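You operate a simulated robot arm through the tools that you are given. There is no shell and no other tool.

You are at the controls of a simulated robot arm. One attempt, no reset.

## Task
Run both tests on the lead with the orange strap, switch off and tag it.
Fine: it sits in the tester; earth first, then insulation; hands off while it tests, insulation runs at 500 V; green tag on its strap if both pass, yellow for bad earth, red for bad insulation.
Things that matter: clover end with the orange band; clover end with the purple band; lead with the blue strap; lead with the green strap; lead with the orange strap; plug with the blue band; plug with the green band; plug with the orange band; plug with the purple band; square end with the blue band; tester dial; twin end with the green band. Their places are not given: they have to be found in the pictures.

It is judged by the outcome, as a careful person would: the job done as asked, and still so three seconds after it is handed in. It fails if anything else is knocked over, pushed out of place, dropped, spilled or broken.

## Robot
A 6-joint arm with a fingered hand, fixed in place. Base frame: the origin is at the foot of the arm, x ahead of it, y to its left, z up. Lengths are in cm, angles in degrees, forces in N, time in s.
With the tool pointing down near the work surface it reaches from about 48 to 94 cm from the base axis. Its first joint turns from -166.0 to 166.0 degrees. Payload 5 kg.
Tool frame: the origin (TCP) lies between the finger pads and is the grasp point; the fingertips stand 4.3 cm ahead of it; z points along the fingers, y is the line along which they close. Largest opening 14.4 cm; the body of the gripper starts 5 cm behind the TCP. The gripper is a hand of 5 fingers: y runs from the thumb to the fingers, the wrist lies at [-2.1, -13.3, -23.3] in the tool frame, and closing takes about 1.5 s.
Orientation is told as [roll, pitch, yaw] about the base's x, y, z axes, in that order, counted from this pose: with the fingers straight down and the wrist toward the robot, the tool's x, y and z point along [0, 1, 0], [1, 0, 0] and [0, 0, -1] of the base frame.

## Interface
- The arm moves only by the tool nudge_tool. Its argument "steps" is a list of rows, each a list of 2 entries, a list of its own where there are three numbers: the shift along the tool's x, y, z in cm, then the turn, a rotation vector about the tool's x, y, z in rad. In form: [[[x, y, z], [ax, ay, az]], ...]. A call has 1 to 20 rows; each row shifts and turns the commanded pose from where the row before left it, along the tool's axes as they then stand. "gripper" is the gripper command, from -1 (fully open) to 1 (shut), values between in proportion, set as the call begins (left out, the last holds). Each row takes 0.2 s and may step no farther than 5 cm and 8.6 degrees from the row before; otherwise, or with a gripper value out of range, the whole call is refused. Where a pose cannot be reached the arm comes as near as it can. A force on the tool above 40 N (or 10 N above the force at the start of the call, whichever is more), or a blocked arm, ends the call early, and 0.2 s more pass. The fingers move at their own pace (about 7.2 cm/s each) and stop on an object; they squeeze with about 26 N. The grip force told is the motor's: it shows also when the fingers shut on nothing. Time passes only in rows, and 0.2 s behind the last, so rows that do not move let the fingers close. It gives the time, the measured TCP pose, the force on the tool (base axes), the opening and the grip force at its end, in the units of the frame above (readings bear some noise), with the torque about the TCP (base axes, N m) and any sound that the robot's microphone picked up.
- Cameras (640 x 400 px; columns grow to the right, rows downward): "scene" is fixed at [40.07, 49.9, 165.43]; the picture's right is [-0.80, 0.60, 0.00], its down [0.58, 0.79, -0.20] and it looks along [-0.12, -0.16, -0.98] (base axes); focal length 260 px, centre (320, 200). "wrist" rides on the gripper at [8.6, -10.8, -16.8] in the tool frame; the picture's right is [-0.80, 0.28, -0.53], its down [-0.54, -0.73, 0.42] and it looks along [-0.27, 0.63, 0.73] (tool axes); focal length 275 px, centre (320, 200).
- capture(camera): a new picture of that camera. No time passes.
- slide_trunk(by): slides the trunk up (or, below 0, down) by that many cm; the arm rides with it, the base frame stays. It gives what a move gives, with no picture.
- set_grasp(shape): the hand has 5 fingers and takes this shape, open, in about a second: jaw (thumb against the fingers, like two jaws); tri (thumb and two fingers); tip (a fingertip pinch); poke (one finger out to press); point (the index stretched); flat (the hand flat); cup (the hand cupped); fist (a fist). The gripper value then closes the fingers along that shape, each until it touches; the sizes above hold for jaw. It gives what a move gives, with no picture.
- probe_pixels(camera, pixels): for up to 12 pixels [column, row] of the newest picture of that camera ("zoom" is the newest enlarged one), the place [x, y, z] in the base frame of the surface seen there, good to about 0.2 cm. No time passes.
- close_up(camera, box): a new picture of the part [left, top, right, bottom] of that camera's present view, enlarged. No time passes.
- close_job(): hands the job in; it is judged then, once.

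Open the gripper and draw the arm clear of the work before you hand the job in, unless the task says otherwise.

The tools are called after ">>>" as name(argument=value, ...) on one line, values as JSON. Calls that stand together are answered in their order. nudge_tool: Moves the arm, as the interface text tells. Its arguments: {"type":"object","properties":{"steps":{"type":"array","items":{"type":"array"}},"gripper":{"type":"number"}},"required":["steps"]} The other tools are called the same way: slide_trunk (by) slides the trunk up or down; set_grasp (shape) gives the hand a shape; capture (camera) takes a picture; probe_pixels (camera, pixels) gives the place of the surface under pixels of a picture; close_up (camera, box) takes an enlarged picture of a part of a camera's view; close_job () hands the job in.

At the start:

```text
t: 0.0
tcp_pos: [33.05, 41.94, 131.11]
ee_rot: [0.0, 0.0, 0.1]
wrist_force: [0.0, 0.8, -0.3]
ft_torque: [-0.02, -0.02, -0.01]
opening: 14.36
grip_force: 0.1
shape: jaw
trunk travel left (down, up): [-50.0, 9.0]
```

scene: 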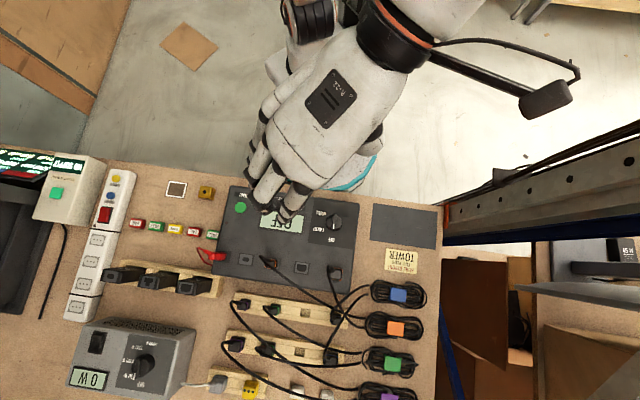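
wrist: 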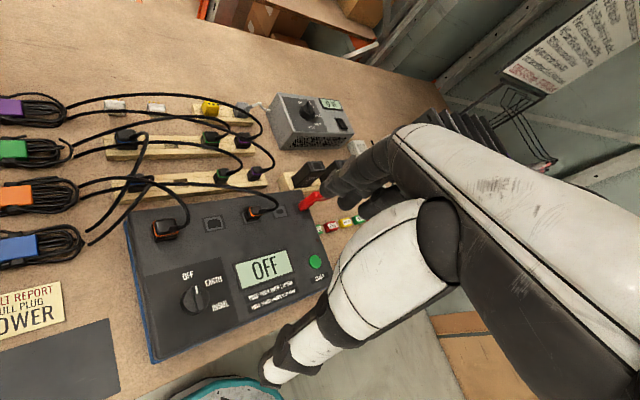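

The scene shows the tester (dark box around (285,240)), leads with coloured straps on the right, and tags at (135-215,225-260). I'll take enlarged pictures to see the details.

>>> close_up(camera="scene", box=[200, 170, 440, 320])

>>> close_up(camera="wrist", box=[120, 170, 360, 320])

>>> close_up(camera="scene", box=[100, 170, 260, 270])

>>> close_up(camera="scene", box=[200, 280, 440, 400])

```text
2.67 times, centred on (320, 245) of scene
```

zoom: 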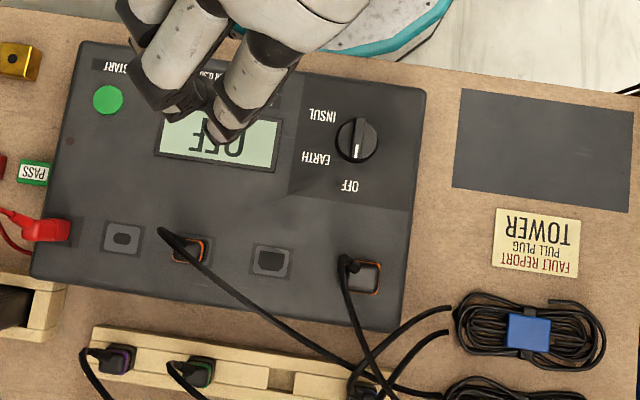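

```text
2.67 times, centred on (240, 245) of wrist
```

zoom: 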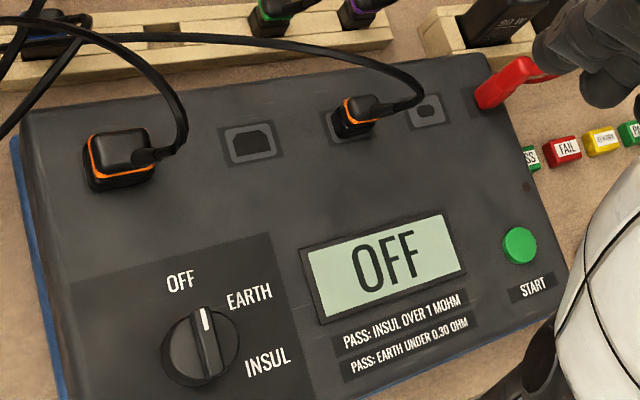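

```text
4.00 times, centred on (180, 220) of scene
```

zoom: 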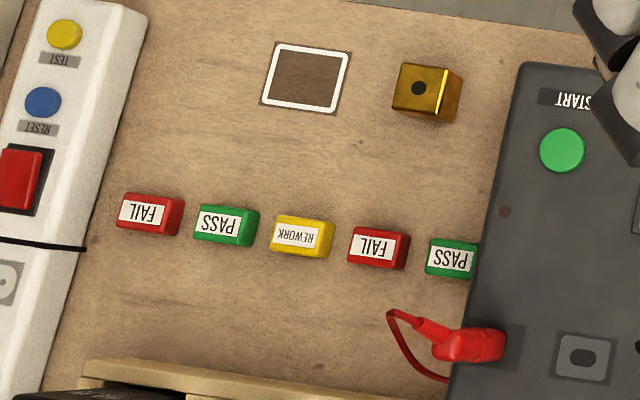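

```text
2.67 times, centred on (320, 340) of scene
```

zoom: 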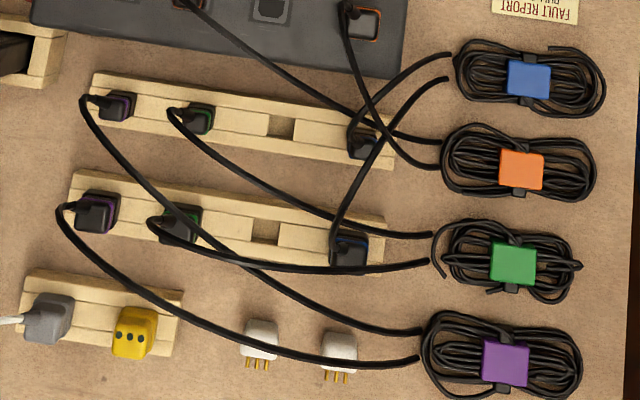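

The tester has OFF/EARTH/INSUL dial at scene (334,223), START button at (240,207), and the orange lead is seated at two sockets. I'll probe positions of the key things.

>>> close_up(camera="scene", box=[200, 170, 440, 320])

>>> probe_pixels(camera="zoom", pixels=[[357, 140], [357, 158], [108, 100], [90, 60], [412, 110], [385, 320], [45, 260], [220, 150], [350, 185], [315, 158], [323, 115], [240, 220]])

>>> probe_pixels(camera="zoom", pixels=[[188, 250], [365, 275], [122, 238], [270, 262], [50, 228], [35, 172], [530, 330], [540, 150], [450, 200], [340, 125], [372, 150], [355, 125]])

>>> close_up(camera="scene", box=[350, 270, 440, 350])

```text
2.67 times, centred on (320, 245) of scene
```

zoom: 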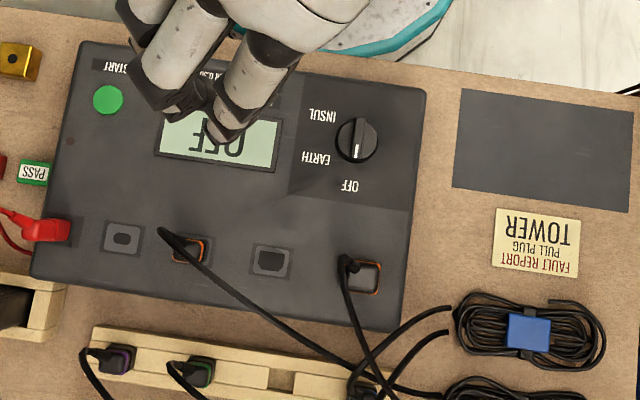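

```text
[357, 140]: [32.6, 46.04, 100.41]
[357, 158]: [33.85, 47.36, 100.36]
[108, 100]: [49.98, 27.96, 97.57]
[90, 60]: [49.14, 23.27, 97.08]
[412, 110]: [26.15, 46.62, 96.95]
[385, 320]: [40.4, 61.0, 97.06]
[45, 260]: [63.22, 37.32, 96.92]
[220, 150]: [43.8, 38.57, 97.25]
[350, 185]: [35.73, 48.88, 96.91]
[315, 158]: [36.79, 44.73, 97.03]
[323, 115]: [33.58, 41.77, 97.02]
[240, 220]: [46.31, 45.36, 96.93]
```

```text
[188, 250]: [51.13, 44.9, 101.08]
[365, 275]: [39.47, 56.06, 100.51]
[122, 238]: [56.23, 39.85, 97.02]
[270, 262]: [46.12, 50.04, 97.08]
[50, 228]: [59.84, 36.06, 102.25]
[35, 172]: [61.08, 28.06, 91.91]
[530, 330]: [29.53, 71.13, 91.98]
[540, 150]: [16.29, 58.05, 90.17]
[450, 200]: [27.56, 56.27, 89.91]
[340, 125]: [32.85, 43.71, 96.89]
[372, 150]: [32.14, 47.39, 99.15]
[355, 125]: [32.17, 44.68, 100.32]
```

```text
5.00 times, centred on (395, 310) of scene
```

zoom: 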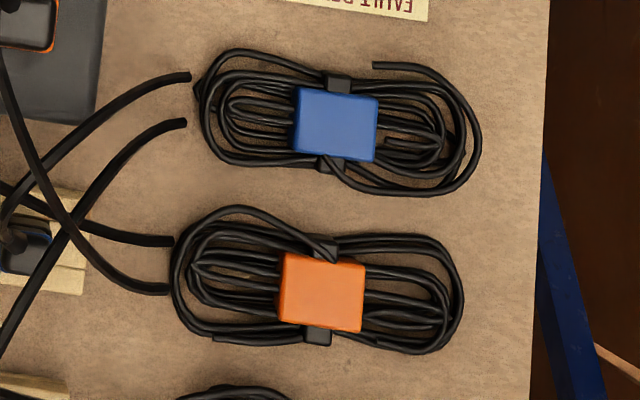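

The dial centre is about (32.6, 46.0) with top at z≈100.4, panel at z≈97, and OFF/EARTH/INSUL lie at about 43°, -17°, -77° about base z. I'll rotate the tool to yaw ≈73° above the dial at the present height, well clear of everything.

>>> nudge_tool(steps=[[[1.0, 0, 0], [0, 0, -0.14]], [[1.0, 0, 0], [0, 0, -0.14]], [[1.0, 0, 0], [0, 0, -0.14]], [[0, 0, 0], [0, 0, -0.14]], [[0, 0, 0], [0, 0, -0.14]], [[0, 0, 0], [0, 0, -0.14]], [[0, 0, 0], [0, 0, -0.14]], [[0, 0, 0], [0, 0, -0.14]], [[0, 0, 0], [0, 0, -0.14]], [[0, 0, 0], [0, 0, 0]], [[0, 0, 0], [0, 0, 0]]])

>>> capture(camera="scene")

>>> capture(camera="wrist")

```text
t: 2.4
tcp_pos: [32.58, 44.88, 131.24]
ee_rot: [0.0, 0.1, 72.3]
wrist_force: [0.0, -0.2, -1.0]
ft_torque: [-0.01, -0.04, 0.0]
opening: 14.37
grip_force: 0.1
shape: jaw
trunk travel left (down, up): [-50.0, 9.0]
```

```text
taken
```

scene: 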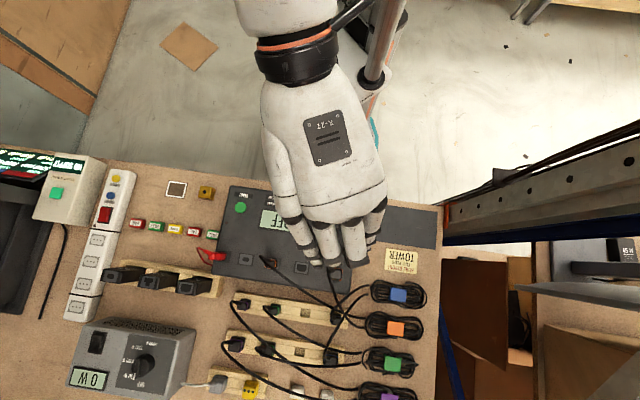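

```text
taken
```

wrist: 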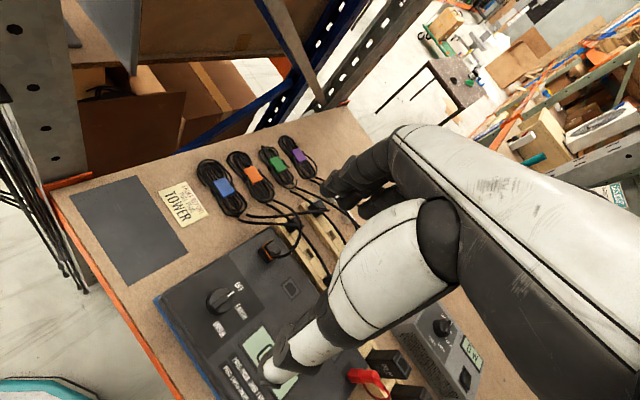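

The hand is over the dial with yaw 72.3°; the wrist camera shows the thumb at (290,350) and the fingers at (350,190). I'll try the tri shape and look at it.

>>> set_grasp(shape="tri")

>>> capture(camera="wrist")

>>> close_up(camera="scene", box=[220, 170, 440, 310])

```text
t: 3.3
tcp_pos: [32.64, 44.88, 131.12]
ee_rot: [0.2, 0.0, 72.3]
wrist_force: [-0.1, -0.6, 0.6]
ft_torque: [-0.01, -0.04, -0.01]
opening: 14.36
grip_force: 0.1
shape: tri
trunk travel left (down, up): [-50.0, 9.0]
```

```text
taken
```

wrist: 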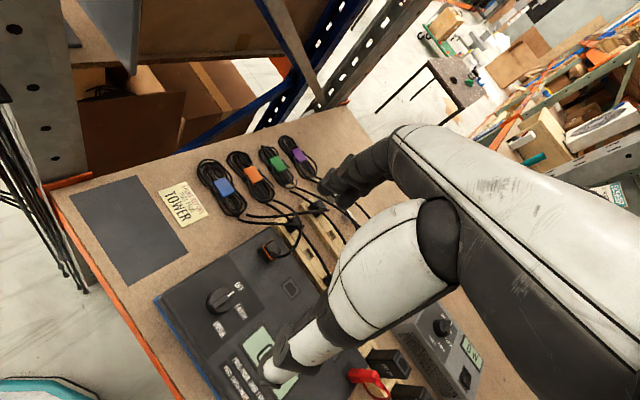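

```text
2.86 times, centred on (330, 240) of scene
```

zoom: 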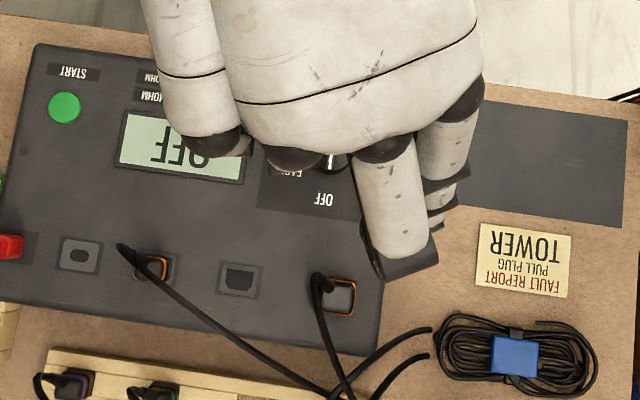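

Tri leaves the index and middle extended (zoom (440,200) and (400,250)), with the others curled. I'll close partway to see where the fingertips come and measure their height.

>>> nudge_tool(steps=[[[0, 0, 0], [0, 0, 0]], [[0, 0, 0], [0, 0, 0]], [[0, 0, 0], [0, 0, 0]], [[0, 0, 0], [0, 0, 0]], [[0, 0, 0], [0, 0, 0]]], gripper=0.2)

>>> capture(camera="wrist")

>>> close_up(camera="scene", box=[220, 170, 440, 310])

```text
t: 4.5
tcp_pos: [32.65, 44.93, 131.21]
ee_rot: [0.1, 0.0, 72.2]
wrist_force: [0.5, 0.1, 0.3]
ft_torque: [-0.04, 0.02, 0.03]
opening: 5.81
grip_force: 0.0
shape: tri
trunk travel left (down, up): [-50.0, 9.0]
```

```text
taken
```

wrist: 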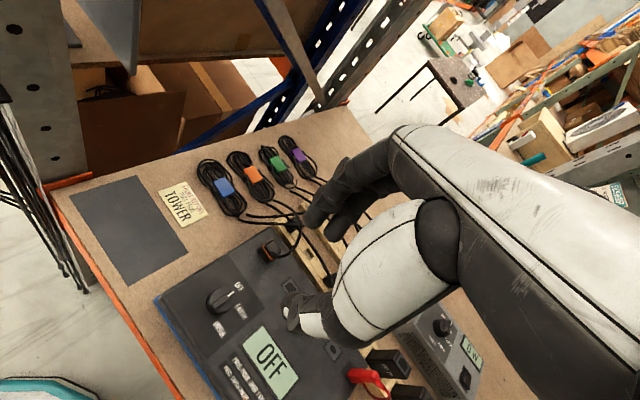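

```text
2.86 times, centred on (330, 240) of scene
```

zoom: 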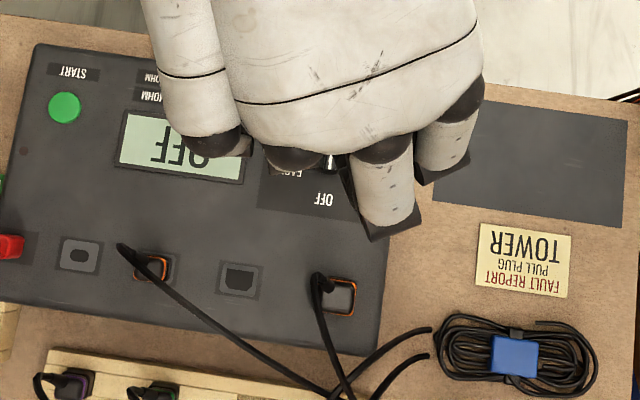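

The fingertips are now visible in the wrist picture at about (305,225) and the thumb tip at (292,298). I'll probe them.

>>> close_up(camera="wrist", box=[240, 140, 440, 360])

>>> probe_pixels(camera="wrist", pixels=[[308, 222], [318, 215], [330, 235], [335, 205], [288, 297], [291, 315], [300, 300], [320, 310]])

```text
1.82 times, centred on (340, 250) of wrist
```

zoom: 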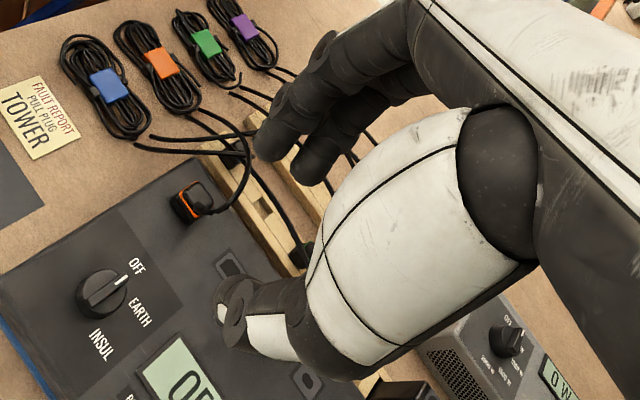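

```text
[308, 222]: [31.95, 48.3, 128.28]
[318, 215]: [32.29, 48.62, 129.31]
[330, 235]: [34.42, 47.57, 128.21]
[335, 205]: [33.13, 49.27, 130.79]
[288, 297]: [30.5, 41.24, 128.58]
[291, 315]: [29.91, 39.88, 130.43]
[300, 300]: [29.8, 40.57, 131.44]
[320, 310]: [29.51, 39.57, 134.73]
```

Fingertips stand about 3–4 cm ahead of the TCP. I'll look closely at the knob and the button with the wrist camera.

>>> close_up(camera="wrist", box=[190, 265, 270, 325])

>>> probe_pixels(camera="zoom", pixels=[[200, 200], [250, 190], [290, 180], [170, 240], [230, 260], [340, 150], [320, 240], [130, 210], [250, 130], [380, 140], [390, 330], [240, 380]])

```text
6.67 times, centred on (230, 295) of wrist
```

zoom: 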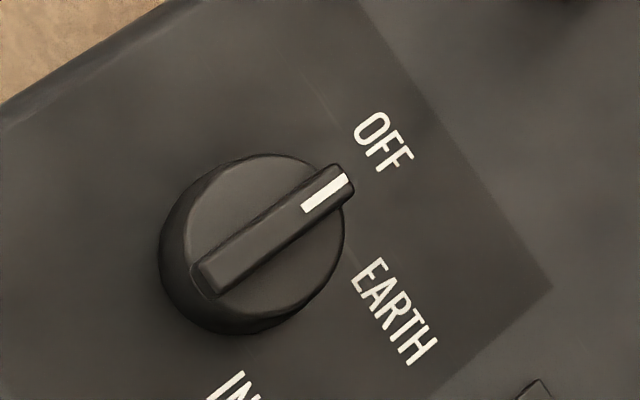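

```text
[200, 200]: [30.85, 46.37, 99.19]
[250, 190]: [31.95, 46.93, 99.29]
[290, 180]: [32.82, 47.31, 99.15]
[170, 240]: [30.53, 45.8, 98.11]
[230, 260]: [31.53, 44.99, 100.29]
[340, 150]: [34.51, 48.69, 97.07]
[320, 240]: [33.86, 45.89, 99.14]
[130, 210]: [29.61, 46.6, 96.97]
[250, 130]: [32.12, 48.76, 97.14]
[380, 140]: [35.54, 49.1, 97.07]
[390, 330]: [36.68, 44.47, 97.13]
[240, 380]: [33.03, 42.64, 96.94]
```

The knob is a ~4 cm disc (top z≈99.2) with a ~1 cm wide bar on top (z≈100.4). I'll close nearly fully in the air to see how the fingertips meet, and probe the bar ends first.

>>> probe_pixels(camera="zoom", pixels=[[212, 272], [340, 185], [275, 228], [260, 215], [285, 242]])

>>> nudge_tool(steps=[[[0, 0, 0], [0, 0, 0]], [[0, 0, 0], [0, 0, 0]], [[0, 0, 0], [0, 0, 0]], [[0, 0, 0], [0, 0, 0]], [[0, 0, 0], [0, 0, 0]]], gripper=0.85)

>>> close_up(camera="wrist", box=[240, 140, 440, 360])

>>> close_up(camera="scene", box=[220, 170, 440, 310])

```text
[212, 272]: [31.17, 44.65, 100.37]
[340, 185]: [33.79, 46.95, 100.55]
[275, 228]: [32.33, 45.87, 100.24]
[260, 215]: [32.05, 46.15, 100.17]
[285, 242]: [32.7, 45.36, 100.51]
```

```text
t: 5.7
tcp_pos: [32.6, 44.93, 131.05]
ee_rot: [0.2, 0.0, 72.2]
wrist_force: [-0.1, 0.3, 0.2]
ft_torque: [-0.02, -0.01, 0.01]
opening: 1.13
grip_force: 0.0
shape: tri
trunk travel left (down, up): [-50.0, 9.0]
```

```text
1.82 times, centred on (340, 250) of wrist
```

zoom: 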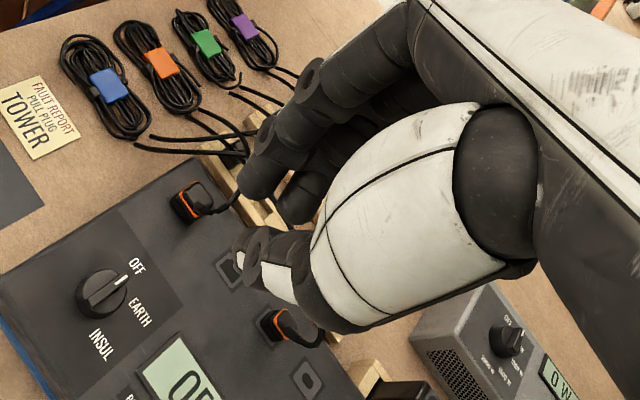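

```text
2.86 times, centred on (330, 240) of scene
```

zoom: 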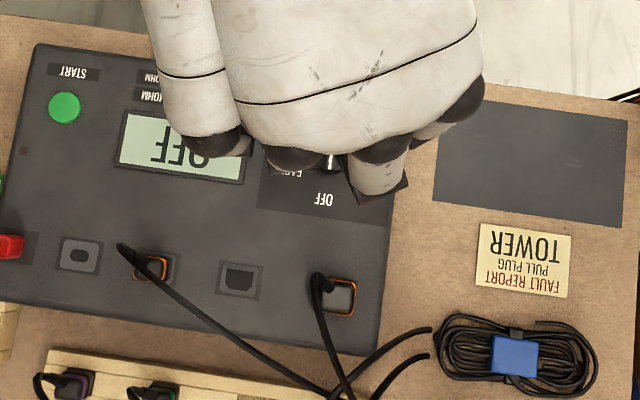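

I'll probe the near-closed fingertips: index tip near wrist-zoom (245,180), middle (295,210), thumb (245,250).

>>> close_up(camera="wrist", box=[280, 200, 380, 300])

>>> probe_pixels(camera="zoom", pixels=[[180, 100], [200, 150], [240, 160], [300, 120], [320, 200], [220, 220], [200, 260], [200, 300], [260, 240], [150, 60]])

```text
4.00 times, centred on (330, 250) of wrist
```

zoom: 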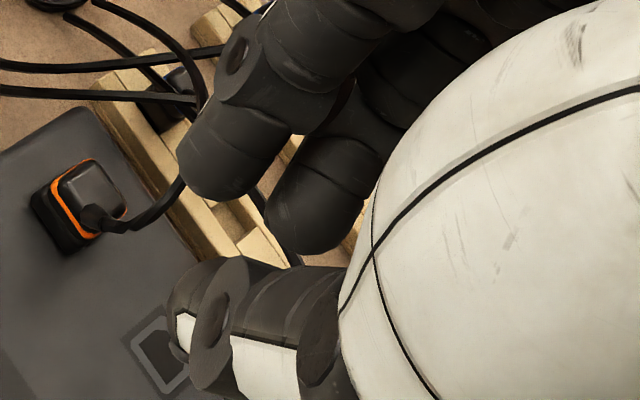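

```text
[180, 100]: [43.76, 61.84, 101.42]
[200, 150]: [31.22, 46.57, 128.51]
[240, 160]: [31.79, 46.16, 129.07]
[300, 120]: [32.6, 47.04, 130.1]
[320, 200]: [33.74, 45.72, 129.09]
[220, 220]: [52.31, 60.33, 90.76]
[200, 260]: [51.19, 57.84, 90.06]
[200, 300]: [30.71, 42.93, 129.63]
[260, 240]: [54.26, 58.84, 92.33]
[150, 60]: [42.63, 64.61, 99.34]
```

I'll measure the knob more tightly to find its axis and the bar width.

>>> close_up(camera="wrist", box=[206, 282, 238, 312])

>>> probe_pixels(camera="zoom", pixels=[[150, 150], [200, 100], [300, 60], [300, 320], [400, 300], [440, 200], [200, 320], [330, 180], [250, 250], [400, 110], [300, 160], [340, 220]])

```text
13.33 times, centred on (222, 297) of wrist
```

zoom: 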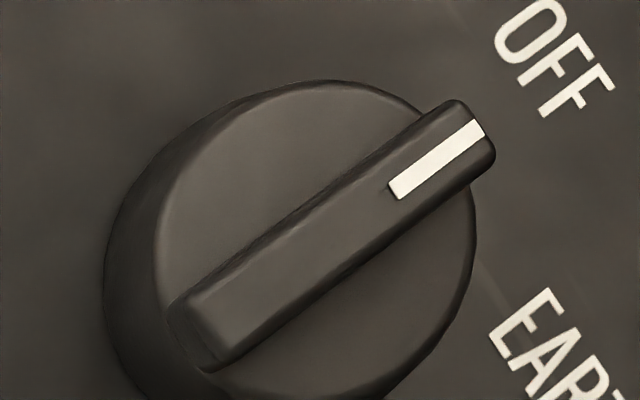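

```text
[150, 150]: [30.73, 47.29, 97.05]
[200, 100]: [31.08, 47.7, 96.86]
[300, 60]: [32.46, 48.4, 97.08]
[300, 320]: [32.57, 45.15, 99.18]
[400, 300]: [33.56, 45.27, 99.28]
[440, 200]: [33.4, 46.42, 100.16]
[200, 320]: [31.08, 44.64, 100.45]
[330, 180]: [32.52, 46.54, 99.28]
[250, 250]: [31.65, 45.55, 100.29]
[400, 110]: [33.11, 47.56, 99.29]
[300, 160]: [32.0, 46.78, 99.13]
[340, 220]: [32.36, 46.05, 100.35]
```

Knob axis is about (32.5, 45.95). I'll turn to yaw ≈133° so the fingers close across the bar, still high up, and check that pose is reachable.

>>> nudge_tool(steps=[[[0, 0, 0], [0, 0, -0.133]], [[0, 0, 0], [0, 0, -0.133]], [[0, 0, 0], [0, 0, -0.133]], [[0, 0, 0], [0, 0, -0.133]], [[0, 0, 0], [0, 0, -0.133]], [[0, 0, 0], [0, 0, -0.133]], [[0, 0, 0], [0, 0, -0.133]], [[0, 0, 0], [0, 0, -0.133]], [[0, 0, 0], [0, 0, 0]], [[0, 0, 0], [0, 0, 0]]], gripper=0.4)

>>> capture(camera="scene")

>>> capture(camera="wrist")

```text
t: 7.9
tcp_pos: [32.69, 44.93, 131.07]
ee_rot: [0.0, 0.0, 133.2]
wrist_force: [0.1, 0.7, 0.0]
ft_torque: [0.01, -0.04, 0.01]
opening: 4.29
grip_force: 0.0
shape: tri
trunk travel left (down, up): [-50.0, 9.0]
```

```text
taken
```

scene: 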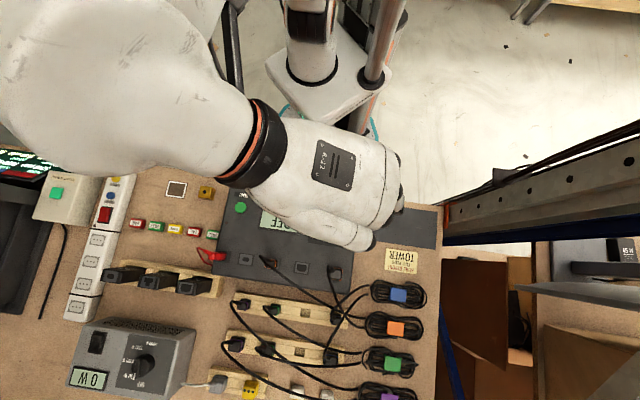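

```text
taken
```

wrist: 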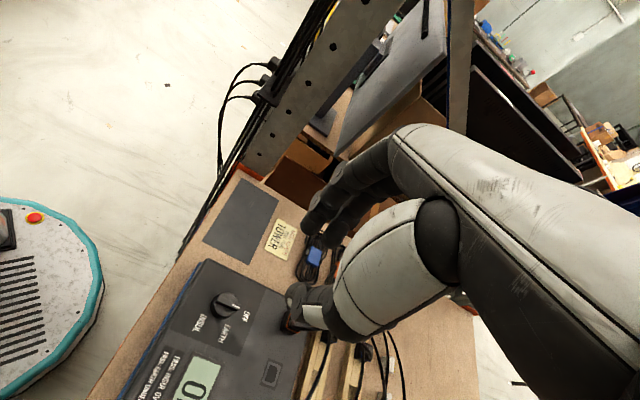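

Yaw 133° is reachable. I'll shift over the knob axis and descend to about z=112, then look.

>>> nudge_tool(steps=[[[-0.55, 0.85, 0], [0, 0, 0]], [[0, 0, 3], [0, 0, 0]], [[0, 0, 3], [0, 0, 0]], [[0, 0, 3], [0, 0, 0]], [[0, 0, 3], [0, 0, 0]], [[0, 0, 3], [0, 0, 0]], [[0, 0, 3], [0, 0, 0]], [[0, 0, 0], [0, 0, 0]], [[0, 0, 0], [0, 0, 0]]])

>>> capture(camera="scene")

>>> capture(camera="wrist")

```text
t: 9.9
tcp_pos: [32.45, 46.07, 113.17]
ee_rot: [0.1, -0.1, 133.0]
wrist_force: [0.3, -0.2, -0.3]
ft_torque: [0.01, 0.0, 0.01]
opening: 4.29
grip_force: 0.1
shape: tri
trunk travel left (down, up): [-50.0, 9.0]
```

```text
taken
```

scene: 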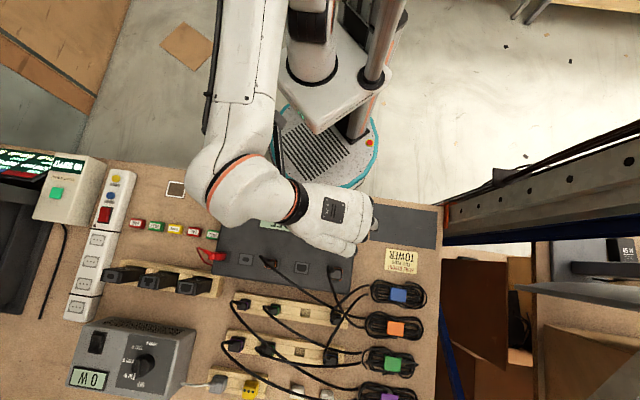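

```text
taken
```

wrist: 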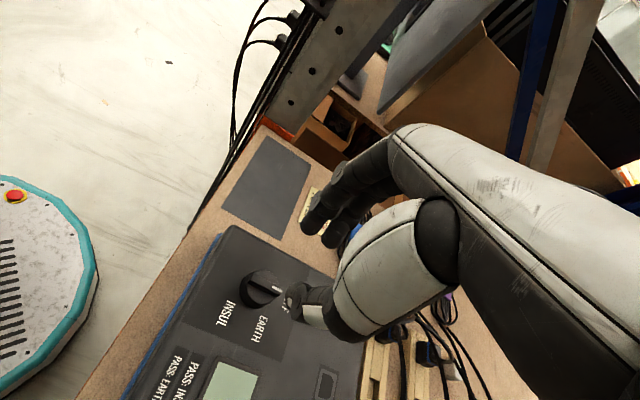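

The knob is now seen at wrist (265,288) just below the fingers. I'll go down to z≈105 and look closely.

>>> nudge_tool(steps=[[[0, 0, 2], [0, 0, 0]], [[0, 0, 2], [0, 0, 0]], [[0, 0, 2], [0, 0, 0]], [[0, 0, 2], [0, 0, 0]], [[0, 0, 0], [0, 0, 0]]])

>>> close_up(camera="wrist", box=[220, 160, 420, 340])

>>> close_up(camera="scene", box=[230, 160, 430, 290])

```text
t: 11.1
tcp_pos: [32.65, 45.95, 105.24]
ee_rot: [0.1, -0.1, 133.1]
wrist_force: [-0.2, 0.6, -0.2]
ft_torque: [-0.03, 0.0, -0.01]
opening: 4.3
grip_force: 0.0
shape: tri
trunk travel left (down, up): [-50.0, 9.0]
```

```text
2.22 times, centred on (320, 250) of wrist
```

zoom: 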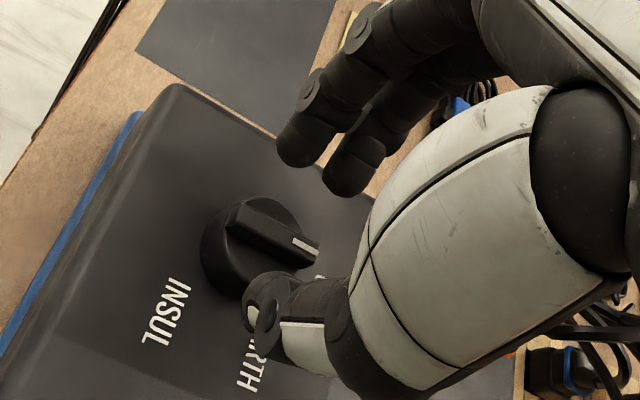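

```text
3.08 times, centred on (330, 225) of scene
```

zoom: 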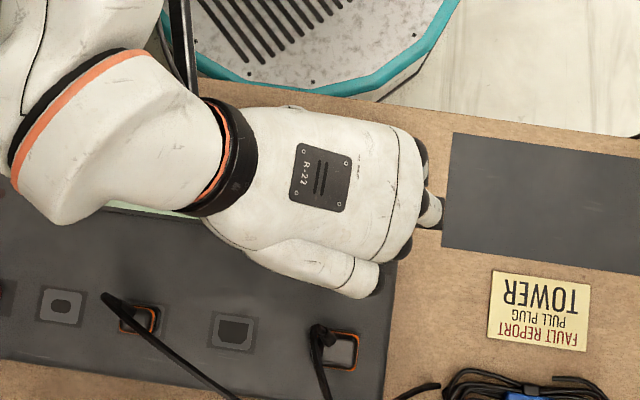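

The fingers straddle the knob: index tip near zoom (292,155), middle (350,185), thumb (262,300), bar at (265,232). I'll probe these for relative alignment.

>>> close_up(camera="wrist", box=[240, 200, 360, 310])

>>> probe_pixels(camera="zoom", pixels=[[180, 95], [210, 60], [270, 110], [320, 150], [120, 190], [180, 220], [230, 250], [150, 180], [130, 230], [160, 360], [130, 320], [110, 350]])

```text
3.64 times, centred on (300, 255) of wrist
```

zoom: 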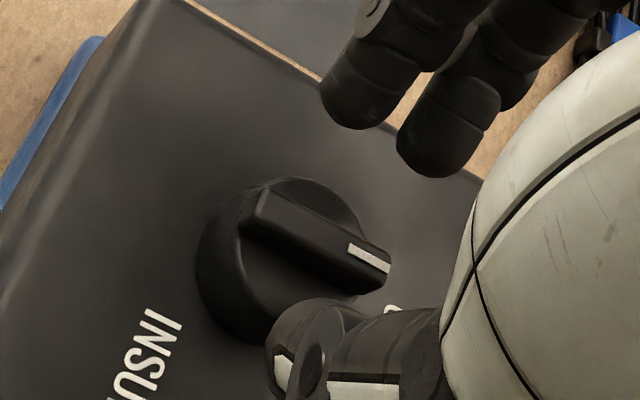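

```text
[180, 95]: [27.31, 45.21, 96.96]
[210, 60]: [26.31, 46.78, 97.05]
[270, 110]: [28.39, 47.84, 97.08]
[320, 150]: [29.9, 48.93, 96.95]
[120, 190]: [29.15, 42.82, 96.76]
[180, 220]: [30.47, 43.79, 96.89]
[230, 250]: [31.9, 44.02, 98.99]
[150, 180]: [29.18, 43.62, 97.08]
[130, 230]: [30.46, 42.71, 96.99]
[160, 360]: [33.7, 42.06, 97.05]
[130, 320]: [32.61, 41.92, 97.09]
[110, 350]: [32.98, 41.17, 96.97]
```

>>> probe_pixels(camera="zoom", pixels=[[340, 105], [370, 115], [420, 150], [450, 165], [270, 215], [320, 245], [355, 270], [365, 255], [290, 310], [275, 345], [330, 320], [310, 280]])

```text
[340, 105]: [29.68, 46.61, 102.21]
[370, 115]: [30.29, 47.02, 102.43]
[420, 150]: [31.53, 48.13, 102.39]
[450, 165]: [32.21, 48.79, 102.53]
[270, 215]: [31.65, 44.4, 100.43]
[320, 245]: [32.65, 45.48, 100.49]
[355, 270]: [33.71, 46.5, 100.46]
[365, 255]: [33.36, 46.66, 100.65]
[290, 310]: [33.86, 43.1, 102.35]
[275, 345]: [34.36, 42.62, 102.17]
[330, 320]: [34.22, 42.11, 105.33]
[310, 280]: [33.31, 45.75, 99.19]
```

The fingertips (z≈102.2) straddle the bar well: fingers and thumb are centred on it within ~0.3 cm. I'll go down 1.7 cm and close partway, then look.

>>> nudge_tool(steps=[[[0, 0, 0.9], [0, 0, 0]], [[0, 0, 0.8], [0, 0, 0]], [[0, 0, 0], [0, 0, 0]], [[0, 0, 0], [0, 0, 0]]], gripper=0.6)

>>> close_up(camera="wrist", box=[240, 200, 360, 310])

>>> probe_pixels(camera="zoom", pixels=[[300, 150], [330, 160], [380, 200], [250, 220], [280, 240], [320, 260], [260, 330], [280, 300]])

```text
t: 12.1
tcp_pos: [32.47, 45.84, 103.55]
ee_rot: [-0.1, -0.1, 133.1]
wrist_force: [-0.4, -0.5, 0.4]
ft_torque: [-0.01, 0.0, -0.01]
opening: 2.9
grip_force: 0.0
shape: tri
trunk travel left (down, up): [-50.0, 9.0]
```

```text
3.64 times, centred on (300, 255) of wrist
```

zoom: 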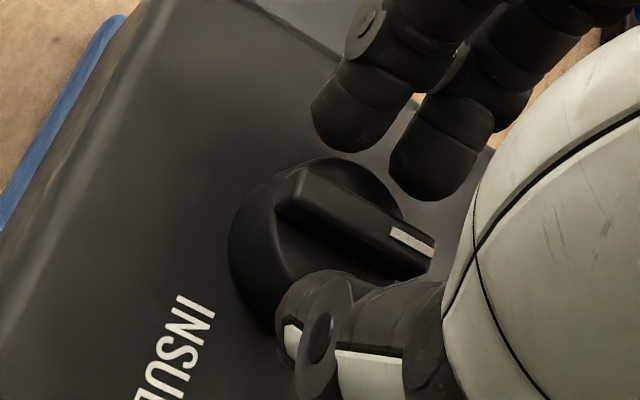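

```text
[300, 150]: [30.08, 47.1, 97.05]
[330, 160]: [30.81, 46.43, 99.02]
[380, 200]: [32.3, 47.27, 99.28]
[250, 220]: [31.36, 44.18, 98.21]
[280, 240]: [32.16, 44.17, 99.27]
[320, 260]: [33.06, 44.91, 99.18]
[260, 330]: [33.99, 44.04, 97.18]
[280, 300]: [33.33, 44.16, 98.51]
```

Probing the fingertips now at zoom (340,145), (425,195) and thumb (290,310).

>>> probe_pixels(camera="zoom", pixels=[[340, 145], [330, 135], [425, 195], [410, 185], [295, 345], [285, 315], [300, 295], [330, 330]])

```text
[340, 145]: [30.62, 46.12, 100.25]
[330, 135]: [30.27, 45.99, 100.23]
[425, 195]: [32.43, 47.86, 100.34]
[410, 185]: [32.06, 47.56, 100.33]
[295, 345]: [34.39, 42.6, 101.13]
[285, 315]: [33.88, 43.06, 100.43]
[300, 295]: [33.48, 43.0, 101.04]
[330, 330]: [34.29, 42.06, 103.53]
```

Fingertips are at z≈100.2; the disc top is 99.2. I'll go down 0.6 cm and close on the bar.

>>> nudge_tool(steps=[[[0, 0, 0.6], [0, 0, 0]], [[0, 0, 0], [0, 0, 0]]])

>>> nudge_tool(steps=[[[0, 0, 0], [0, 0, 0]], [[0, 0, 0], [0, 0, 0]], [[0, 0, 0], [0, 0, 0]], [[0, 0, 0], [0, 0, 0]], [[0, 0, 0], [0, 0, 0]], [[0, 0, 0], [0, 0, 0]]], gripper=1.0)

>>> close_up(camera="wrist", box=[240, 200, 360, 310])

```text
t: 12.7
tcp_pos: [32.46, 45.92, 102.98]
ee_rot: [-0.1, -0.1, 133.1]
wrist_force: [0.5, -1.4, 7.5]
ft_torque: [-0.16, -0.12, -0.01]
opening: 2.98
grip_force: 0.1
shape: tri
trunk travel left (down, up): [-50.0, 9.0]
```

```text
t: 14.1
tcp_pos: [32.47, 45.88, 103.1]
ee_rot: [-0.2, -0.3, 133.1]
wrist_force: [1.3, -0.1, 28.1]
ft_torque: [-0.2, -0.12, -0.09]
opening: 2.71
grip_force: 26.5
shape: tri
trunk travel left (down, up): [-50.0, 9.0]
```

```text
3.64 times, centred on (300, 255) of wrist
```

zoom: 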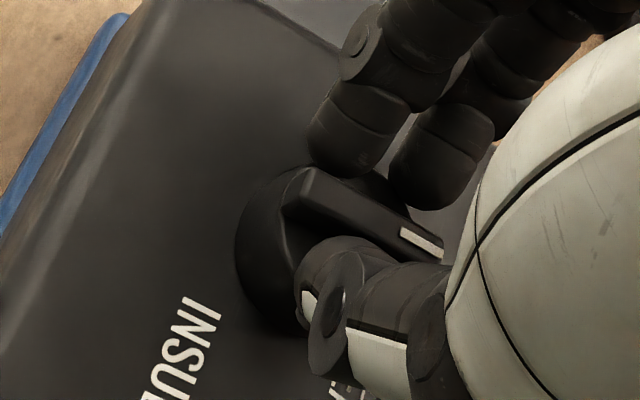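

The fingers touched the disc top (28 N up, opening 2.71, not on the bar). I'll reopen slightly, rise 0.6 cm, and close again.

>>> nudge_tool(steps=[[[0, 0, 0], [0, 0, 0]], [[0, 0, -0.3], [0, 0, 0]], [[0, 0, -0.3], [0, 0, 0]], [[0, 0, 0], [0, 0, 0]]], gripper=0.6)

>>> nudge_tool(steps=[[[0, 0, 0], [0, 0, 0]], [[0, 0, 0], [0, 0, 0]], [[0, 0, 0], [0, 0, 0]], [[0, 0, 0], [0, 0, 0]], [[0, 0, 0], [0, 0, 0]], [[0, 0, 0], [0, 0, 0]]], gripper=0.85)

>>> close_up(camera="wrist", box=[240, 200, 360, 310])

```text
t: 15.1
tcp_pos: [32.41, 45.94, 103.39]
ee_rot: [0.1, 0.0, 133.3]
wrist_force: [0.9, -1.0, 0.8]
ft_torque: [0.01, -0.01, 0.02]
opening: 2.9
grip_force: 0.1
shape: tri
trunk travel left (down, up): [-50.0, 9.0]
```

```text
t: 16.5
tcp_pos: [32.42, 45.89, 103.46]
ee_rot: [0.0, 0.0, 133.3]
wrist_force: [-3.4, 1.0, -2.9]
ft_torque: [-0.02, 0.13, 0.0]
opening: 1.22
grip_force: 25.9
shape: tri
trunk travel left (down, up): [-50.0, 9.0]
```

```text
3.64 times, centred on (300, 255) of wrist
```

zoom: 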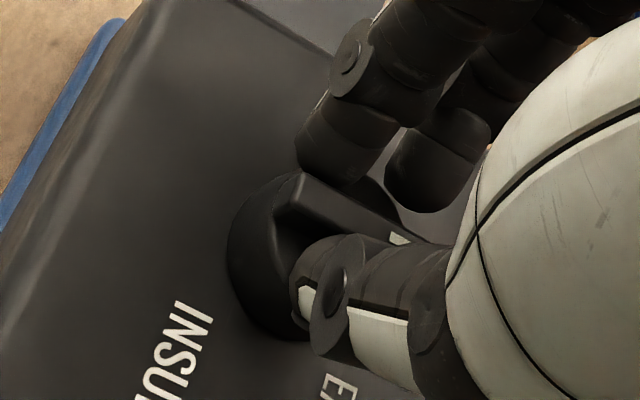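

The bar is gripped (26 N, opening 1.2). I'll turn it 30° clockwise (tool +z) as a check.

>>> nudge_tool(steps=[[[0, 0, 0], [0, 0, 0.0873]], [[0, 0, 0], [0, 0, 0.0873]], [[0, 0, 0], [0, 0, 0.0873]], [[0, 0, 0], [0, 0, 0.0873]], [[0, 0, 0], [0, 0, 0.0873]], [[0, 0, 0], [0, 0, 0.0873]], [[0, 0, 0], [0, 0, 0]]])

>>> close_up(camera="wrist", box=[200, 180, 360, 310])

```text
t: 18.1
tcp_pos: [32.32, 45.94, 103.6]
ee_rot: [0.0, -0.1, 103.1]
wrist_force: [-3.1, 4.7, 0.4]
ft_torque: [0.31, 0.11, -0.01]
opening: 1.22
grip_force: 26.4
shape: tri
trunk travel left (down, up): [-50.0, 9.0]
```

```text
3.08 times, centred on (280, 245) of wrist
```

zoom: 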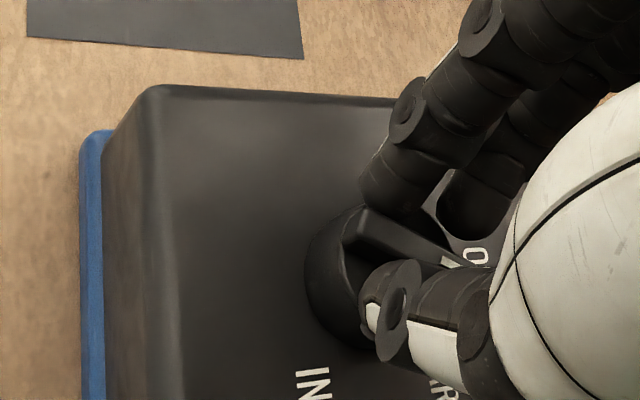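

The knob turns with the hand (pointer now past "O" of OFF). I'll turn the remaining 30°.

>>> nudge_tool(steps=[[[0, 0, 0], [0, 0, 0.0873]], [[0, 0, 0], [0, 0, 0.0873]], [[0, 0, 0], [0, 0, 0.0873]], [[0, 0, 0], [0, 0, 0.0873]], [[0, 0, 0], [0, 0, 0.0873]], [[0, 0, 0], [0, 0, 0.0873]], [[0, 0, 0], [0, 0, 0]]])

>>> close_up(camera="wrist", box=[200, 180, 360, 310])

>>> close_up(camera="scene", box=[200, 170, 440, 320])

```text
t: 19.7
tcp_pos: [32.53, 45.96, 103.48]
ee_rot: [-0.1, 0.0, 73.0]
wrist_force: [1.8, 9.7, 3.7]
ft_torque: [0.65, -0.14, 0.03]
opening: 1.22
grip_force: 26.1
shape: tri
trunk travel left (down, up): [-50.0, 9.0]
```

```text
3.08 times, centred on (280, 245) of wrist
```

zoom: 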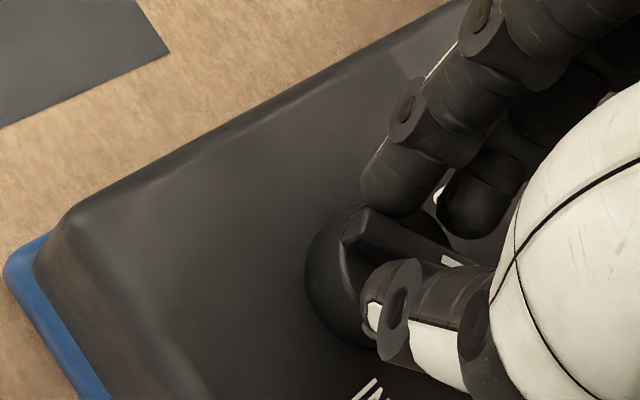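

```text
2.67 times, centred on (320, 245) of scene
```

zoom: 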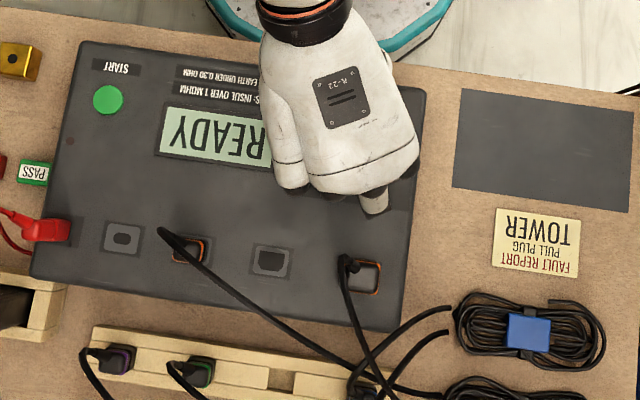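

The display now reads READY. I'll release the knob and rise, then check that the pointer is on EARTH.

>>> nudge_tool(steps=[[[0, 0, 0], [0, 0, 0]], [[0, 0, 0], [0, 0, 0]], [[0, 0, 0], [0, 0, 0]], [[0, 0, -2], [0, 0, 0]], [[0, 0, -3], [0, 0, 0]], [[0, 0, -3], [0, 0, 0]], [[0, 0, -3], [0, 0, 0]], [[0, 0, -3], [0, 0, 0]], [[0, 0, 0], [0, 0, 0]]], gripper=0.4)

>>> close_up(camera="wrist", box=[160, 180, 360, 340])

>>> capture(camera="scene")

```text
t: 21.7
tcp_pos: [32.35, 45.84, 117.71]
ee_rot: [0.2, 0.0, 73.1]
wrist_force: [0.2, 0.4, 0.5]
ft_torque: [0.0, -0.01, 0.0]
opening: 4.27
grip_force: 0.0
shape: tri
trunk travel left (down, up): [-50.0, 9.0]
```

```text
2.50 times, centred on (260, 260) of wrist
```

zoom: 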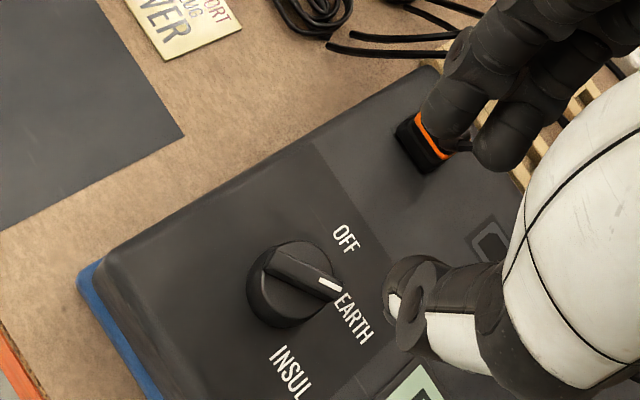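

```text
taken
```

scene: 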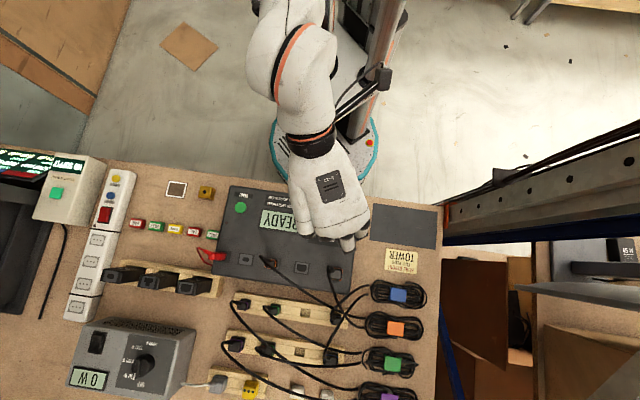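

The pointer is on EARTH and the display shows READY. Now I set the poke shape, turn to yaw ≈30° and move over the START button at (50, 28), staying high.

>>> set_grasp(shape="poke")

>>> nudge_tool(steps=[[[0, 0, -1], [0, 0, 0.125]], [[0, 0, 0], [0, 0, 0.125]], [[0, 0, 0], [0, 0, 0.125]], [[0, 0, 0], [0, 0, 0.125]], [[0, 0, 0], [0, 0, 0.125]], [[0, 0, 0], [0, 0, 0.125]], [[-4.05, 1.05, 0], [0, 0, 0]], [[-4.05, 1.05, 0], [0, 0, 0]], [[-4.05, 1.05, 0], [0, 0, 0]], [[-4.05, 1.05, 0], [0, 0, 0]], [[-4.05, 1.05, 0], [0, 0, 0]], [[-4.05, 1.05, 0], [0, 0, 0]], [[0, 0, 0], [0, 0, 0]], [[0, 0, 0], [0, 0, 0]]])

>>> capture(camera="wrist")

>>> capture(camera="scene")

```text
t: 22.6
tcp_pos: [32.41, 45.84, 117.58]
ee_rot: [0.0, -0.1, 73.2]
wrist_force: [0.4, 0.1, 0.7]
ft_torque: [-0.02, -0.02, 0.0]
opening: 0.02
grip_force: 0.0
shape: poke
trunk travel left (down, up): [-50.0, 9.0]
```

```text
t: 25.6
tcp_pos: [49.98, 27.99, 118.38]
ee_rot: [0.0, 0.1, 30.2]
wrist_force: [0.1, -0.1, 0.1]
ft_torque: [-0.02, -0.01, 0.0]
opening: 0.0
grip_force: 0.0
shape: poke
trunk travel left (down, up): [-50.0, 9.0]
```

```text
taken
```

wrist: 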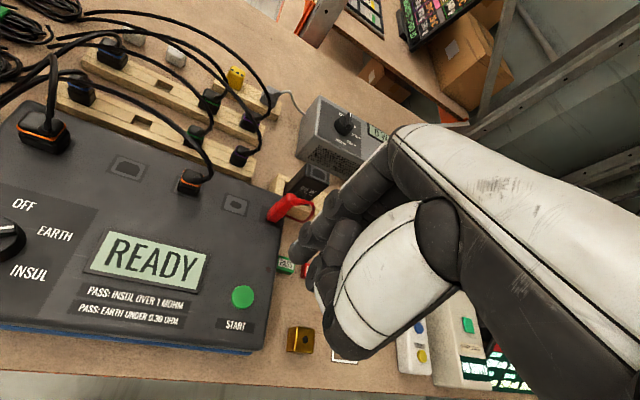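

```text
taken
```

scene: 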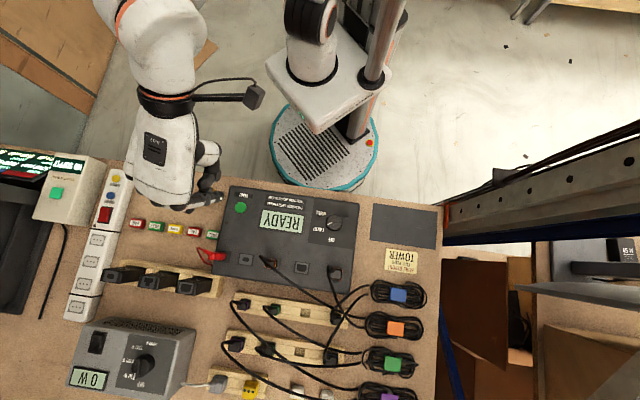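

The poke finger shows at scene (205,200). I'll zoom in on it in both views.

>>> close_up(camera="wrist", box=[220, 180, 400, 340])

>>> probe_pixels(camera="wrist", pixels=[[300, 245], [298, 255], [310, 230], [295, 240], [320, 275], [322, 290], [243, 297], [330, 250]])

>>> close_up(camera="scene", box=[130, 140, 290, 240])

```text
2.50 times, centred on (310, 260) of wrist
```

zoom: 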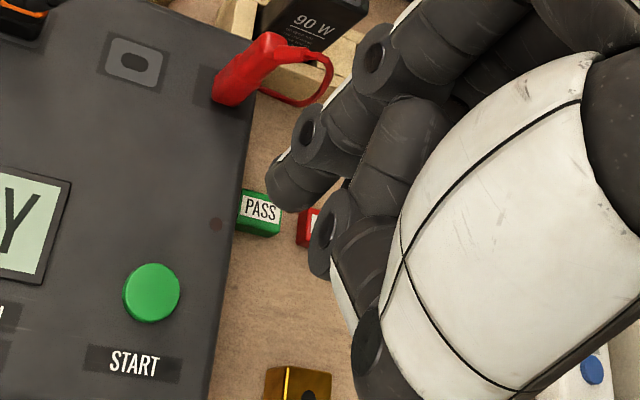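

```text
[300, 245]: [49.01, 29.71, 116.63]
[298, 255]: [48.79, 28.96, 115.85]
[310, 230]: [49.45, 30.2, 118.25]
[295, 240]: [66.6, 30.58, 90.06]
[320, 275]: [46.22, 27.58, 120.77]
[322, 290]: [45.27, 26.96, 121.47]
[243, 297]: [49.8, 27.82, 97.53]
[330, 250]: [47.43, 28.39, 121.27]
```

```text
4.00 times, centred on (210, 190) of scene
```

zoom: 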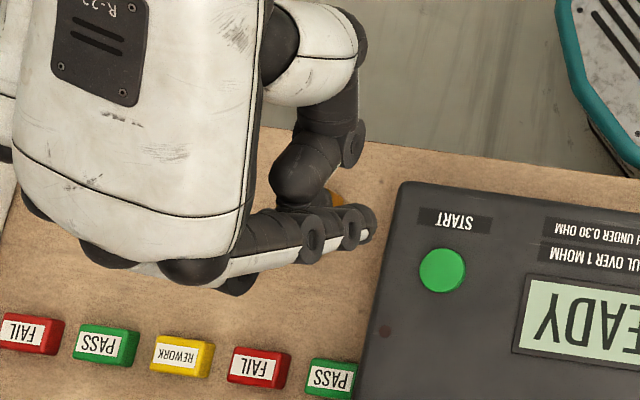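

The index tip is about (-0.9, +1.1, -2.9) from the TCP. I'll shift so that the tip sits over the button and descend to the tip about 3 cm above it.

>>> nudge_tool(steps=[[[-1.35, 0.14, 0], [0, 0, 0]], [[0, 0, 3], [0, 0, 0]], [[0, 0, 3], [0, 0, 0]], [[0, 0, 3], [0, 0, 0]], [[0, 0, 3], [0, 0, 0]], [[0, 0, 2], [0, 0, 0]], [[0, 0, 0], [0, 0, 0]], [[0, 0, 0], [0, 0, 0]]])

>>> close_up(camera="wrist", box=[220, 180, 400, 340])

>>> close_up(camera="scene", box=[130, 140, 290, 240])

```text
t: 27.4
tcp_pos: [50.69, 26.8, 104.28]
ee_rot: [0.0, 0.0, 30.2]
wrist_force: [-0.2, 0.7, -0.1]
ft_torque: [0.0, -0.02, 0.03]
opening: 0.0
grip_force: 0.0
shape: poke
trunk travel left (down, up): [-50.0, 9.0]
```

```text
2.50 times, centred on (310, 260) of wrist
```

zoom: 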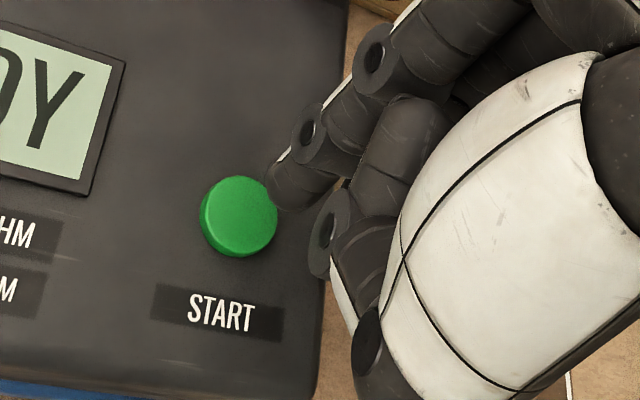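

```text
4.00 times, centred on (210, 190) of scene
```

zoom: 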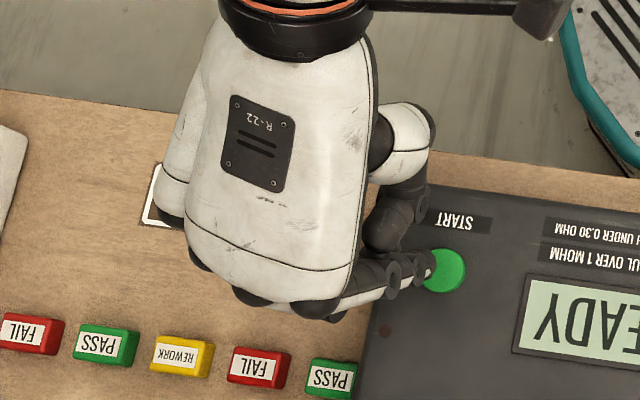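

The tip appears near wrist-zoom (285,195), close to the button (240,215). I'll probe both.

>>> close_up(camera="wrist", box=[270, 220, 330, 290])

>>> probe_pixels(camera="zoom", pixels=[[230, 130], [250, 160], [260, 90], [290, 150], [320, 130], [240, 190], [100, 170], [150, 200], [200, 160], [300, 165], [340, 120], [50, 190]])

```text
5.71 times, centred on (300, 255) of wrist
```

zoom: 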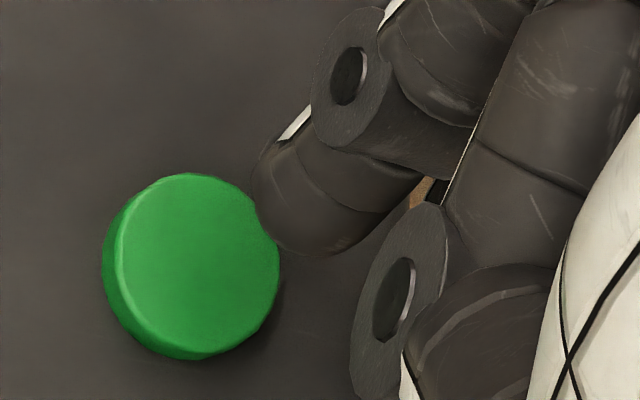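

```text
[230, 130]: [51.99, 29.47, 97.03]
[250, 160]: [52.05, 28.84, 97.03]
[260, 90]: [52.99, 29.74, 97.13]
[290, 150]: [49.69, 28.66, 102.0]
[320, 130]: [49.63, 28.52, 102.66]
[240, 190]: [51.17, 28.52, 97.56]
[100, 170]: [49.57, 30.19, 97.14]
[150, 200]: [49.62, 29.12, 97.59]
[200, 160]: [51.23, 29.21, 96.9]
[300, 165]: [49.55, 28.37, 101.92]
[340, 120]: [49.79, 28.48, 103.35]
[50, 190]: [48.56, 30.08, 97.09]
```

>>> probe_pixels(camera="zoom", pixels=[[195, 262], [130, 260], [260, 270], [195, 190], [195, 340], [270, 200], [285, 230], [310, 245], [340, 240], [330, 210], [370, 200]])

```text
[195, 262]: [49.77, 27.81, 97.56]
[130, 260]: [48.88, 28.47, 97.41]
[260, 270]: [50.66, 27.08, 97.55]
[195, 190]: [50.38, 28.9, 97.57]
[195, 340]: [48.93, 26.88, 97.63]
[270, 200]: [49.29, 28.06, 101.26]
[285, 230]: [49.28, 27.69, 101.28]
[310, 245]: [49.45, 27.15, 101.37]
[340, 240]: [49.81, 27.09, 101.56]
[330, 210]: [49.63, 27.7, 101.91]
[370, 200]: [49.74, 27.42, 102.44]
```

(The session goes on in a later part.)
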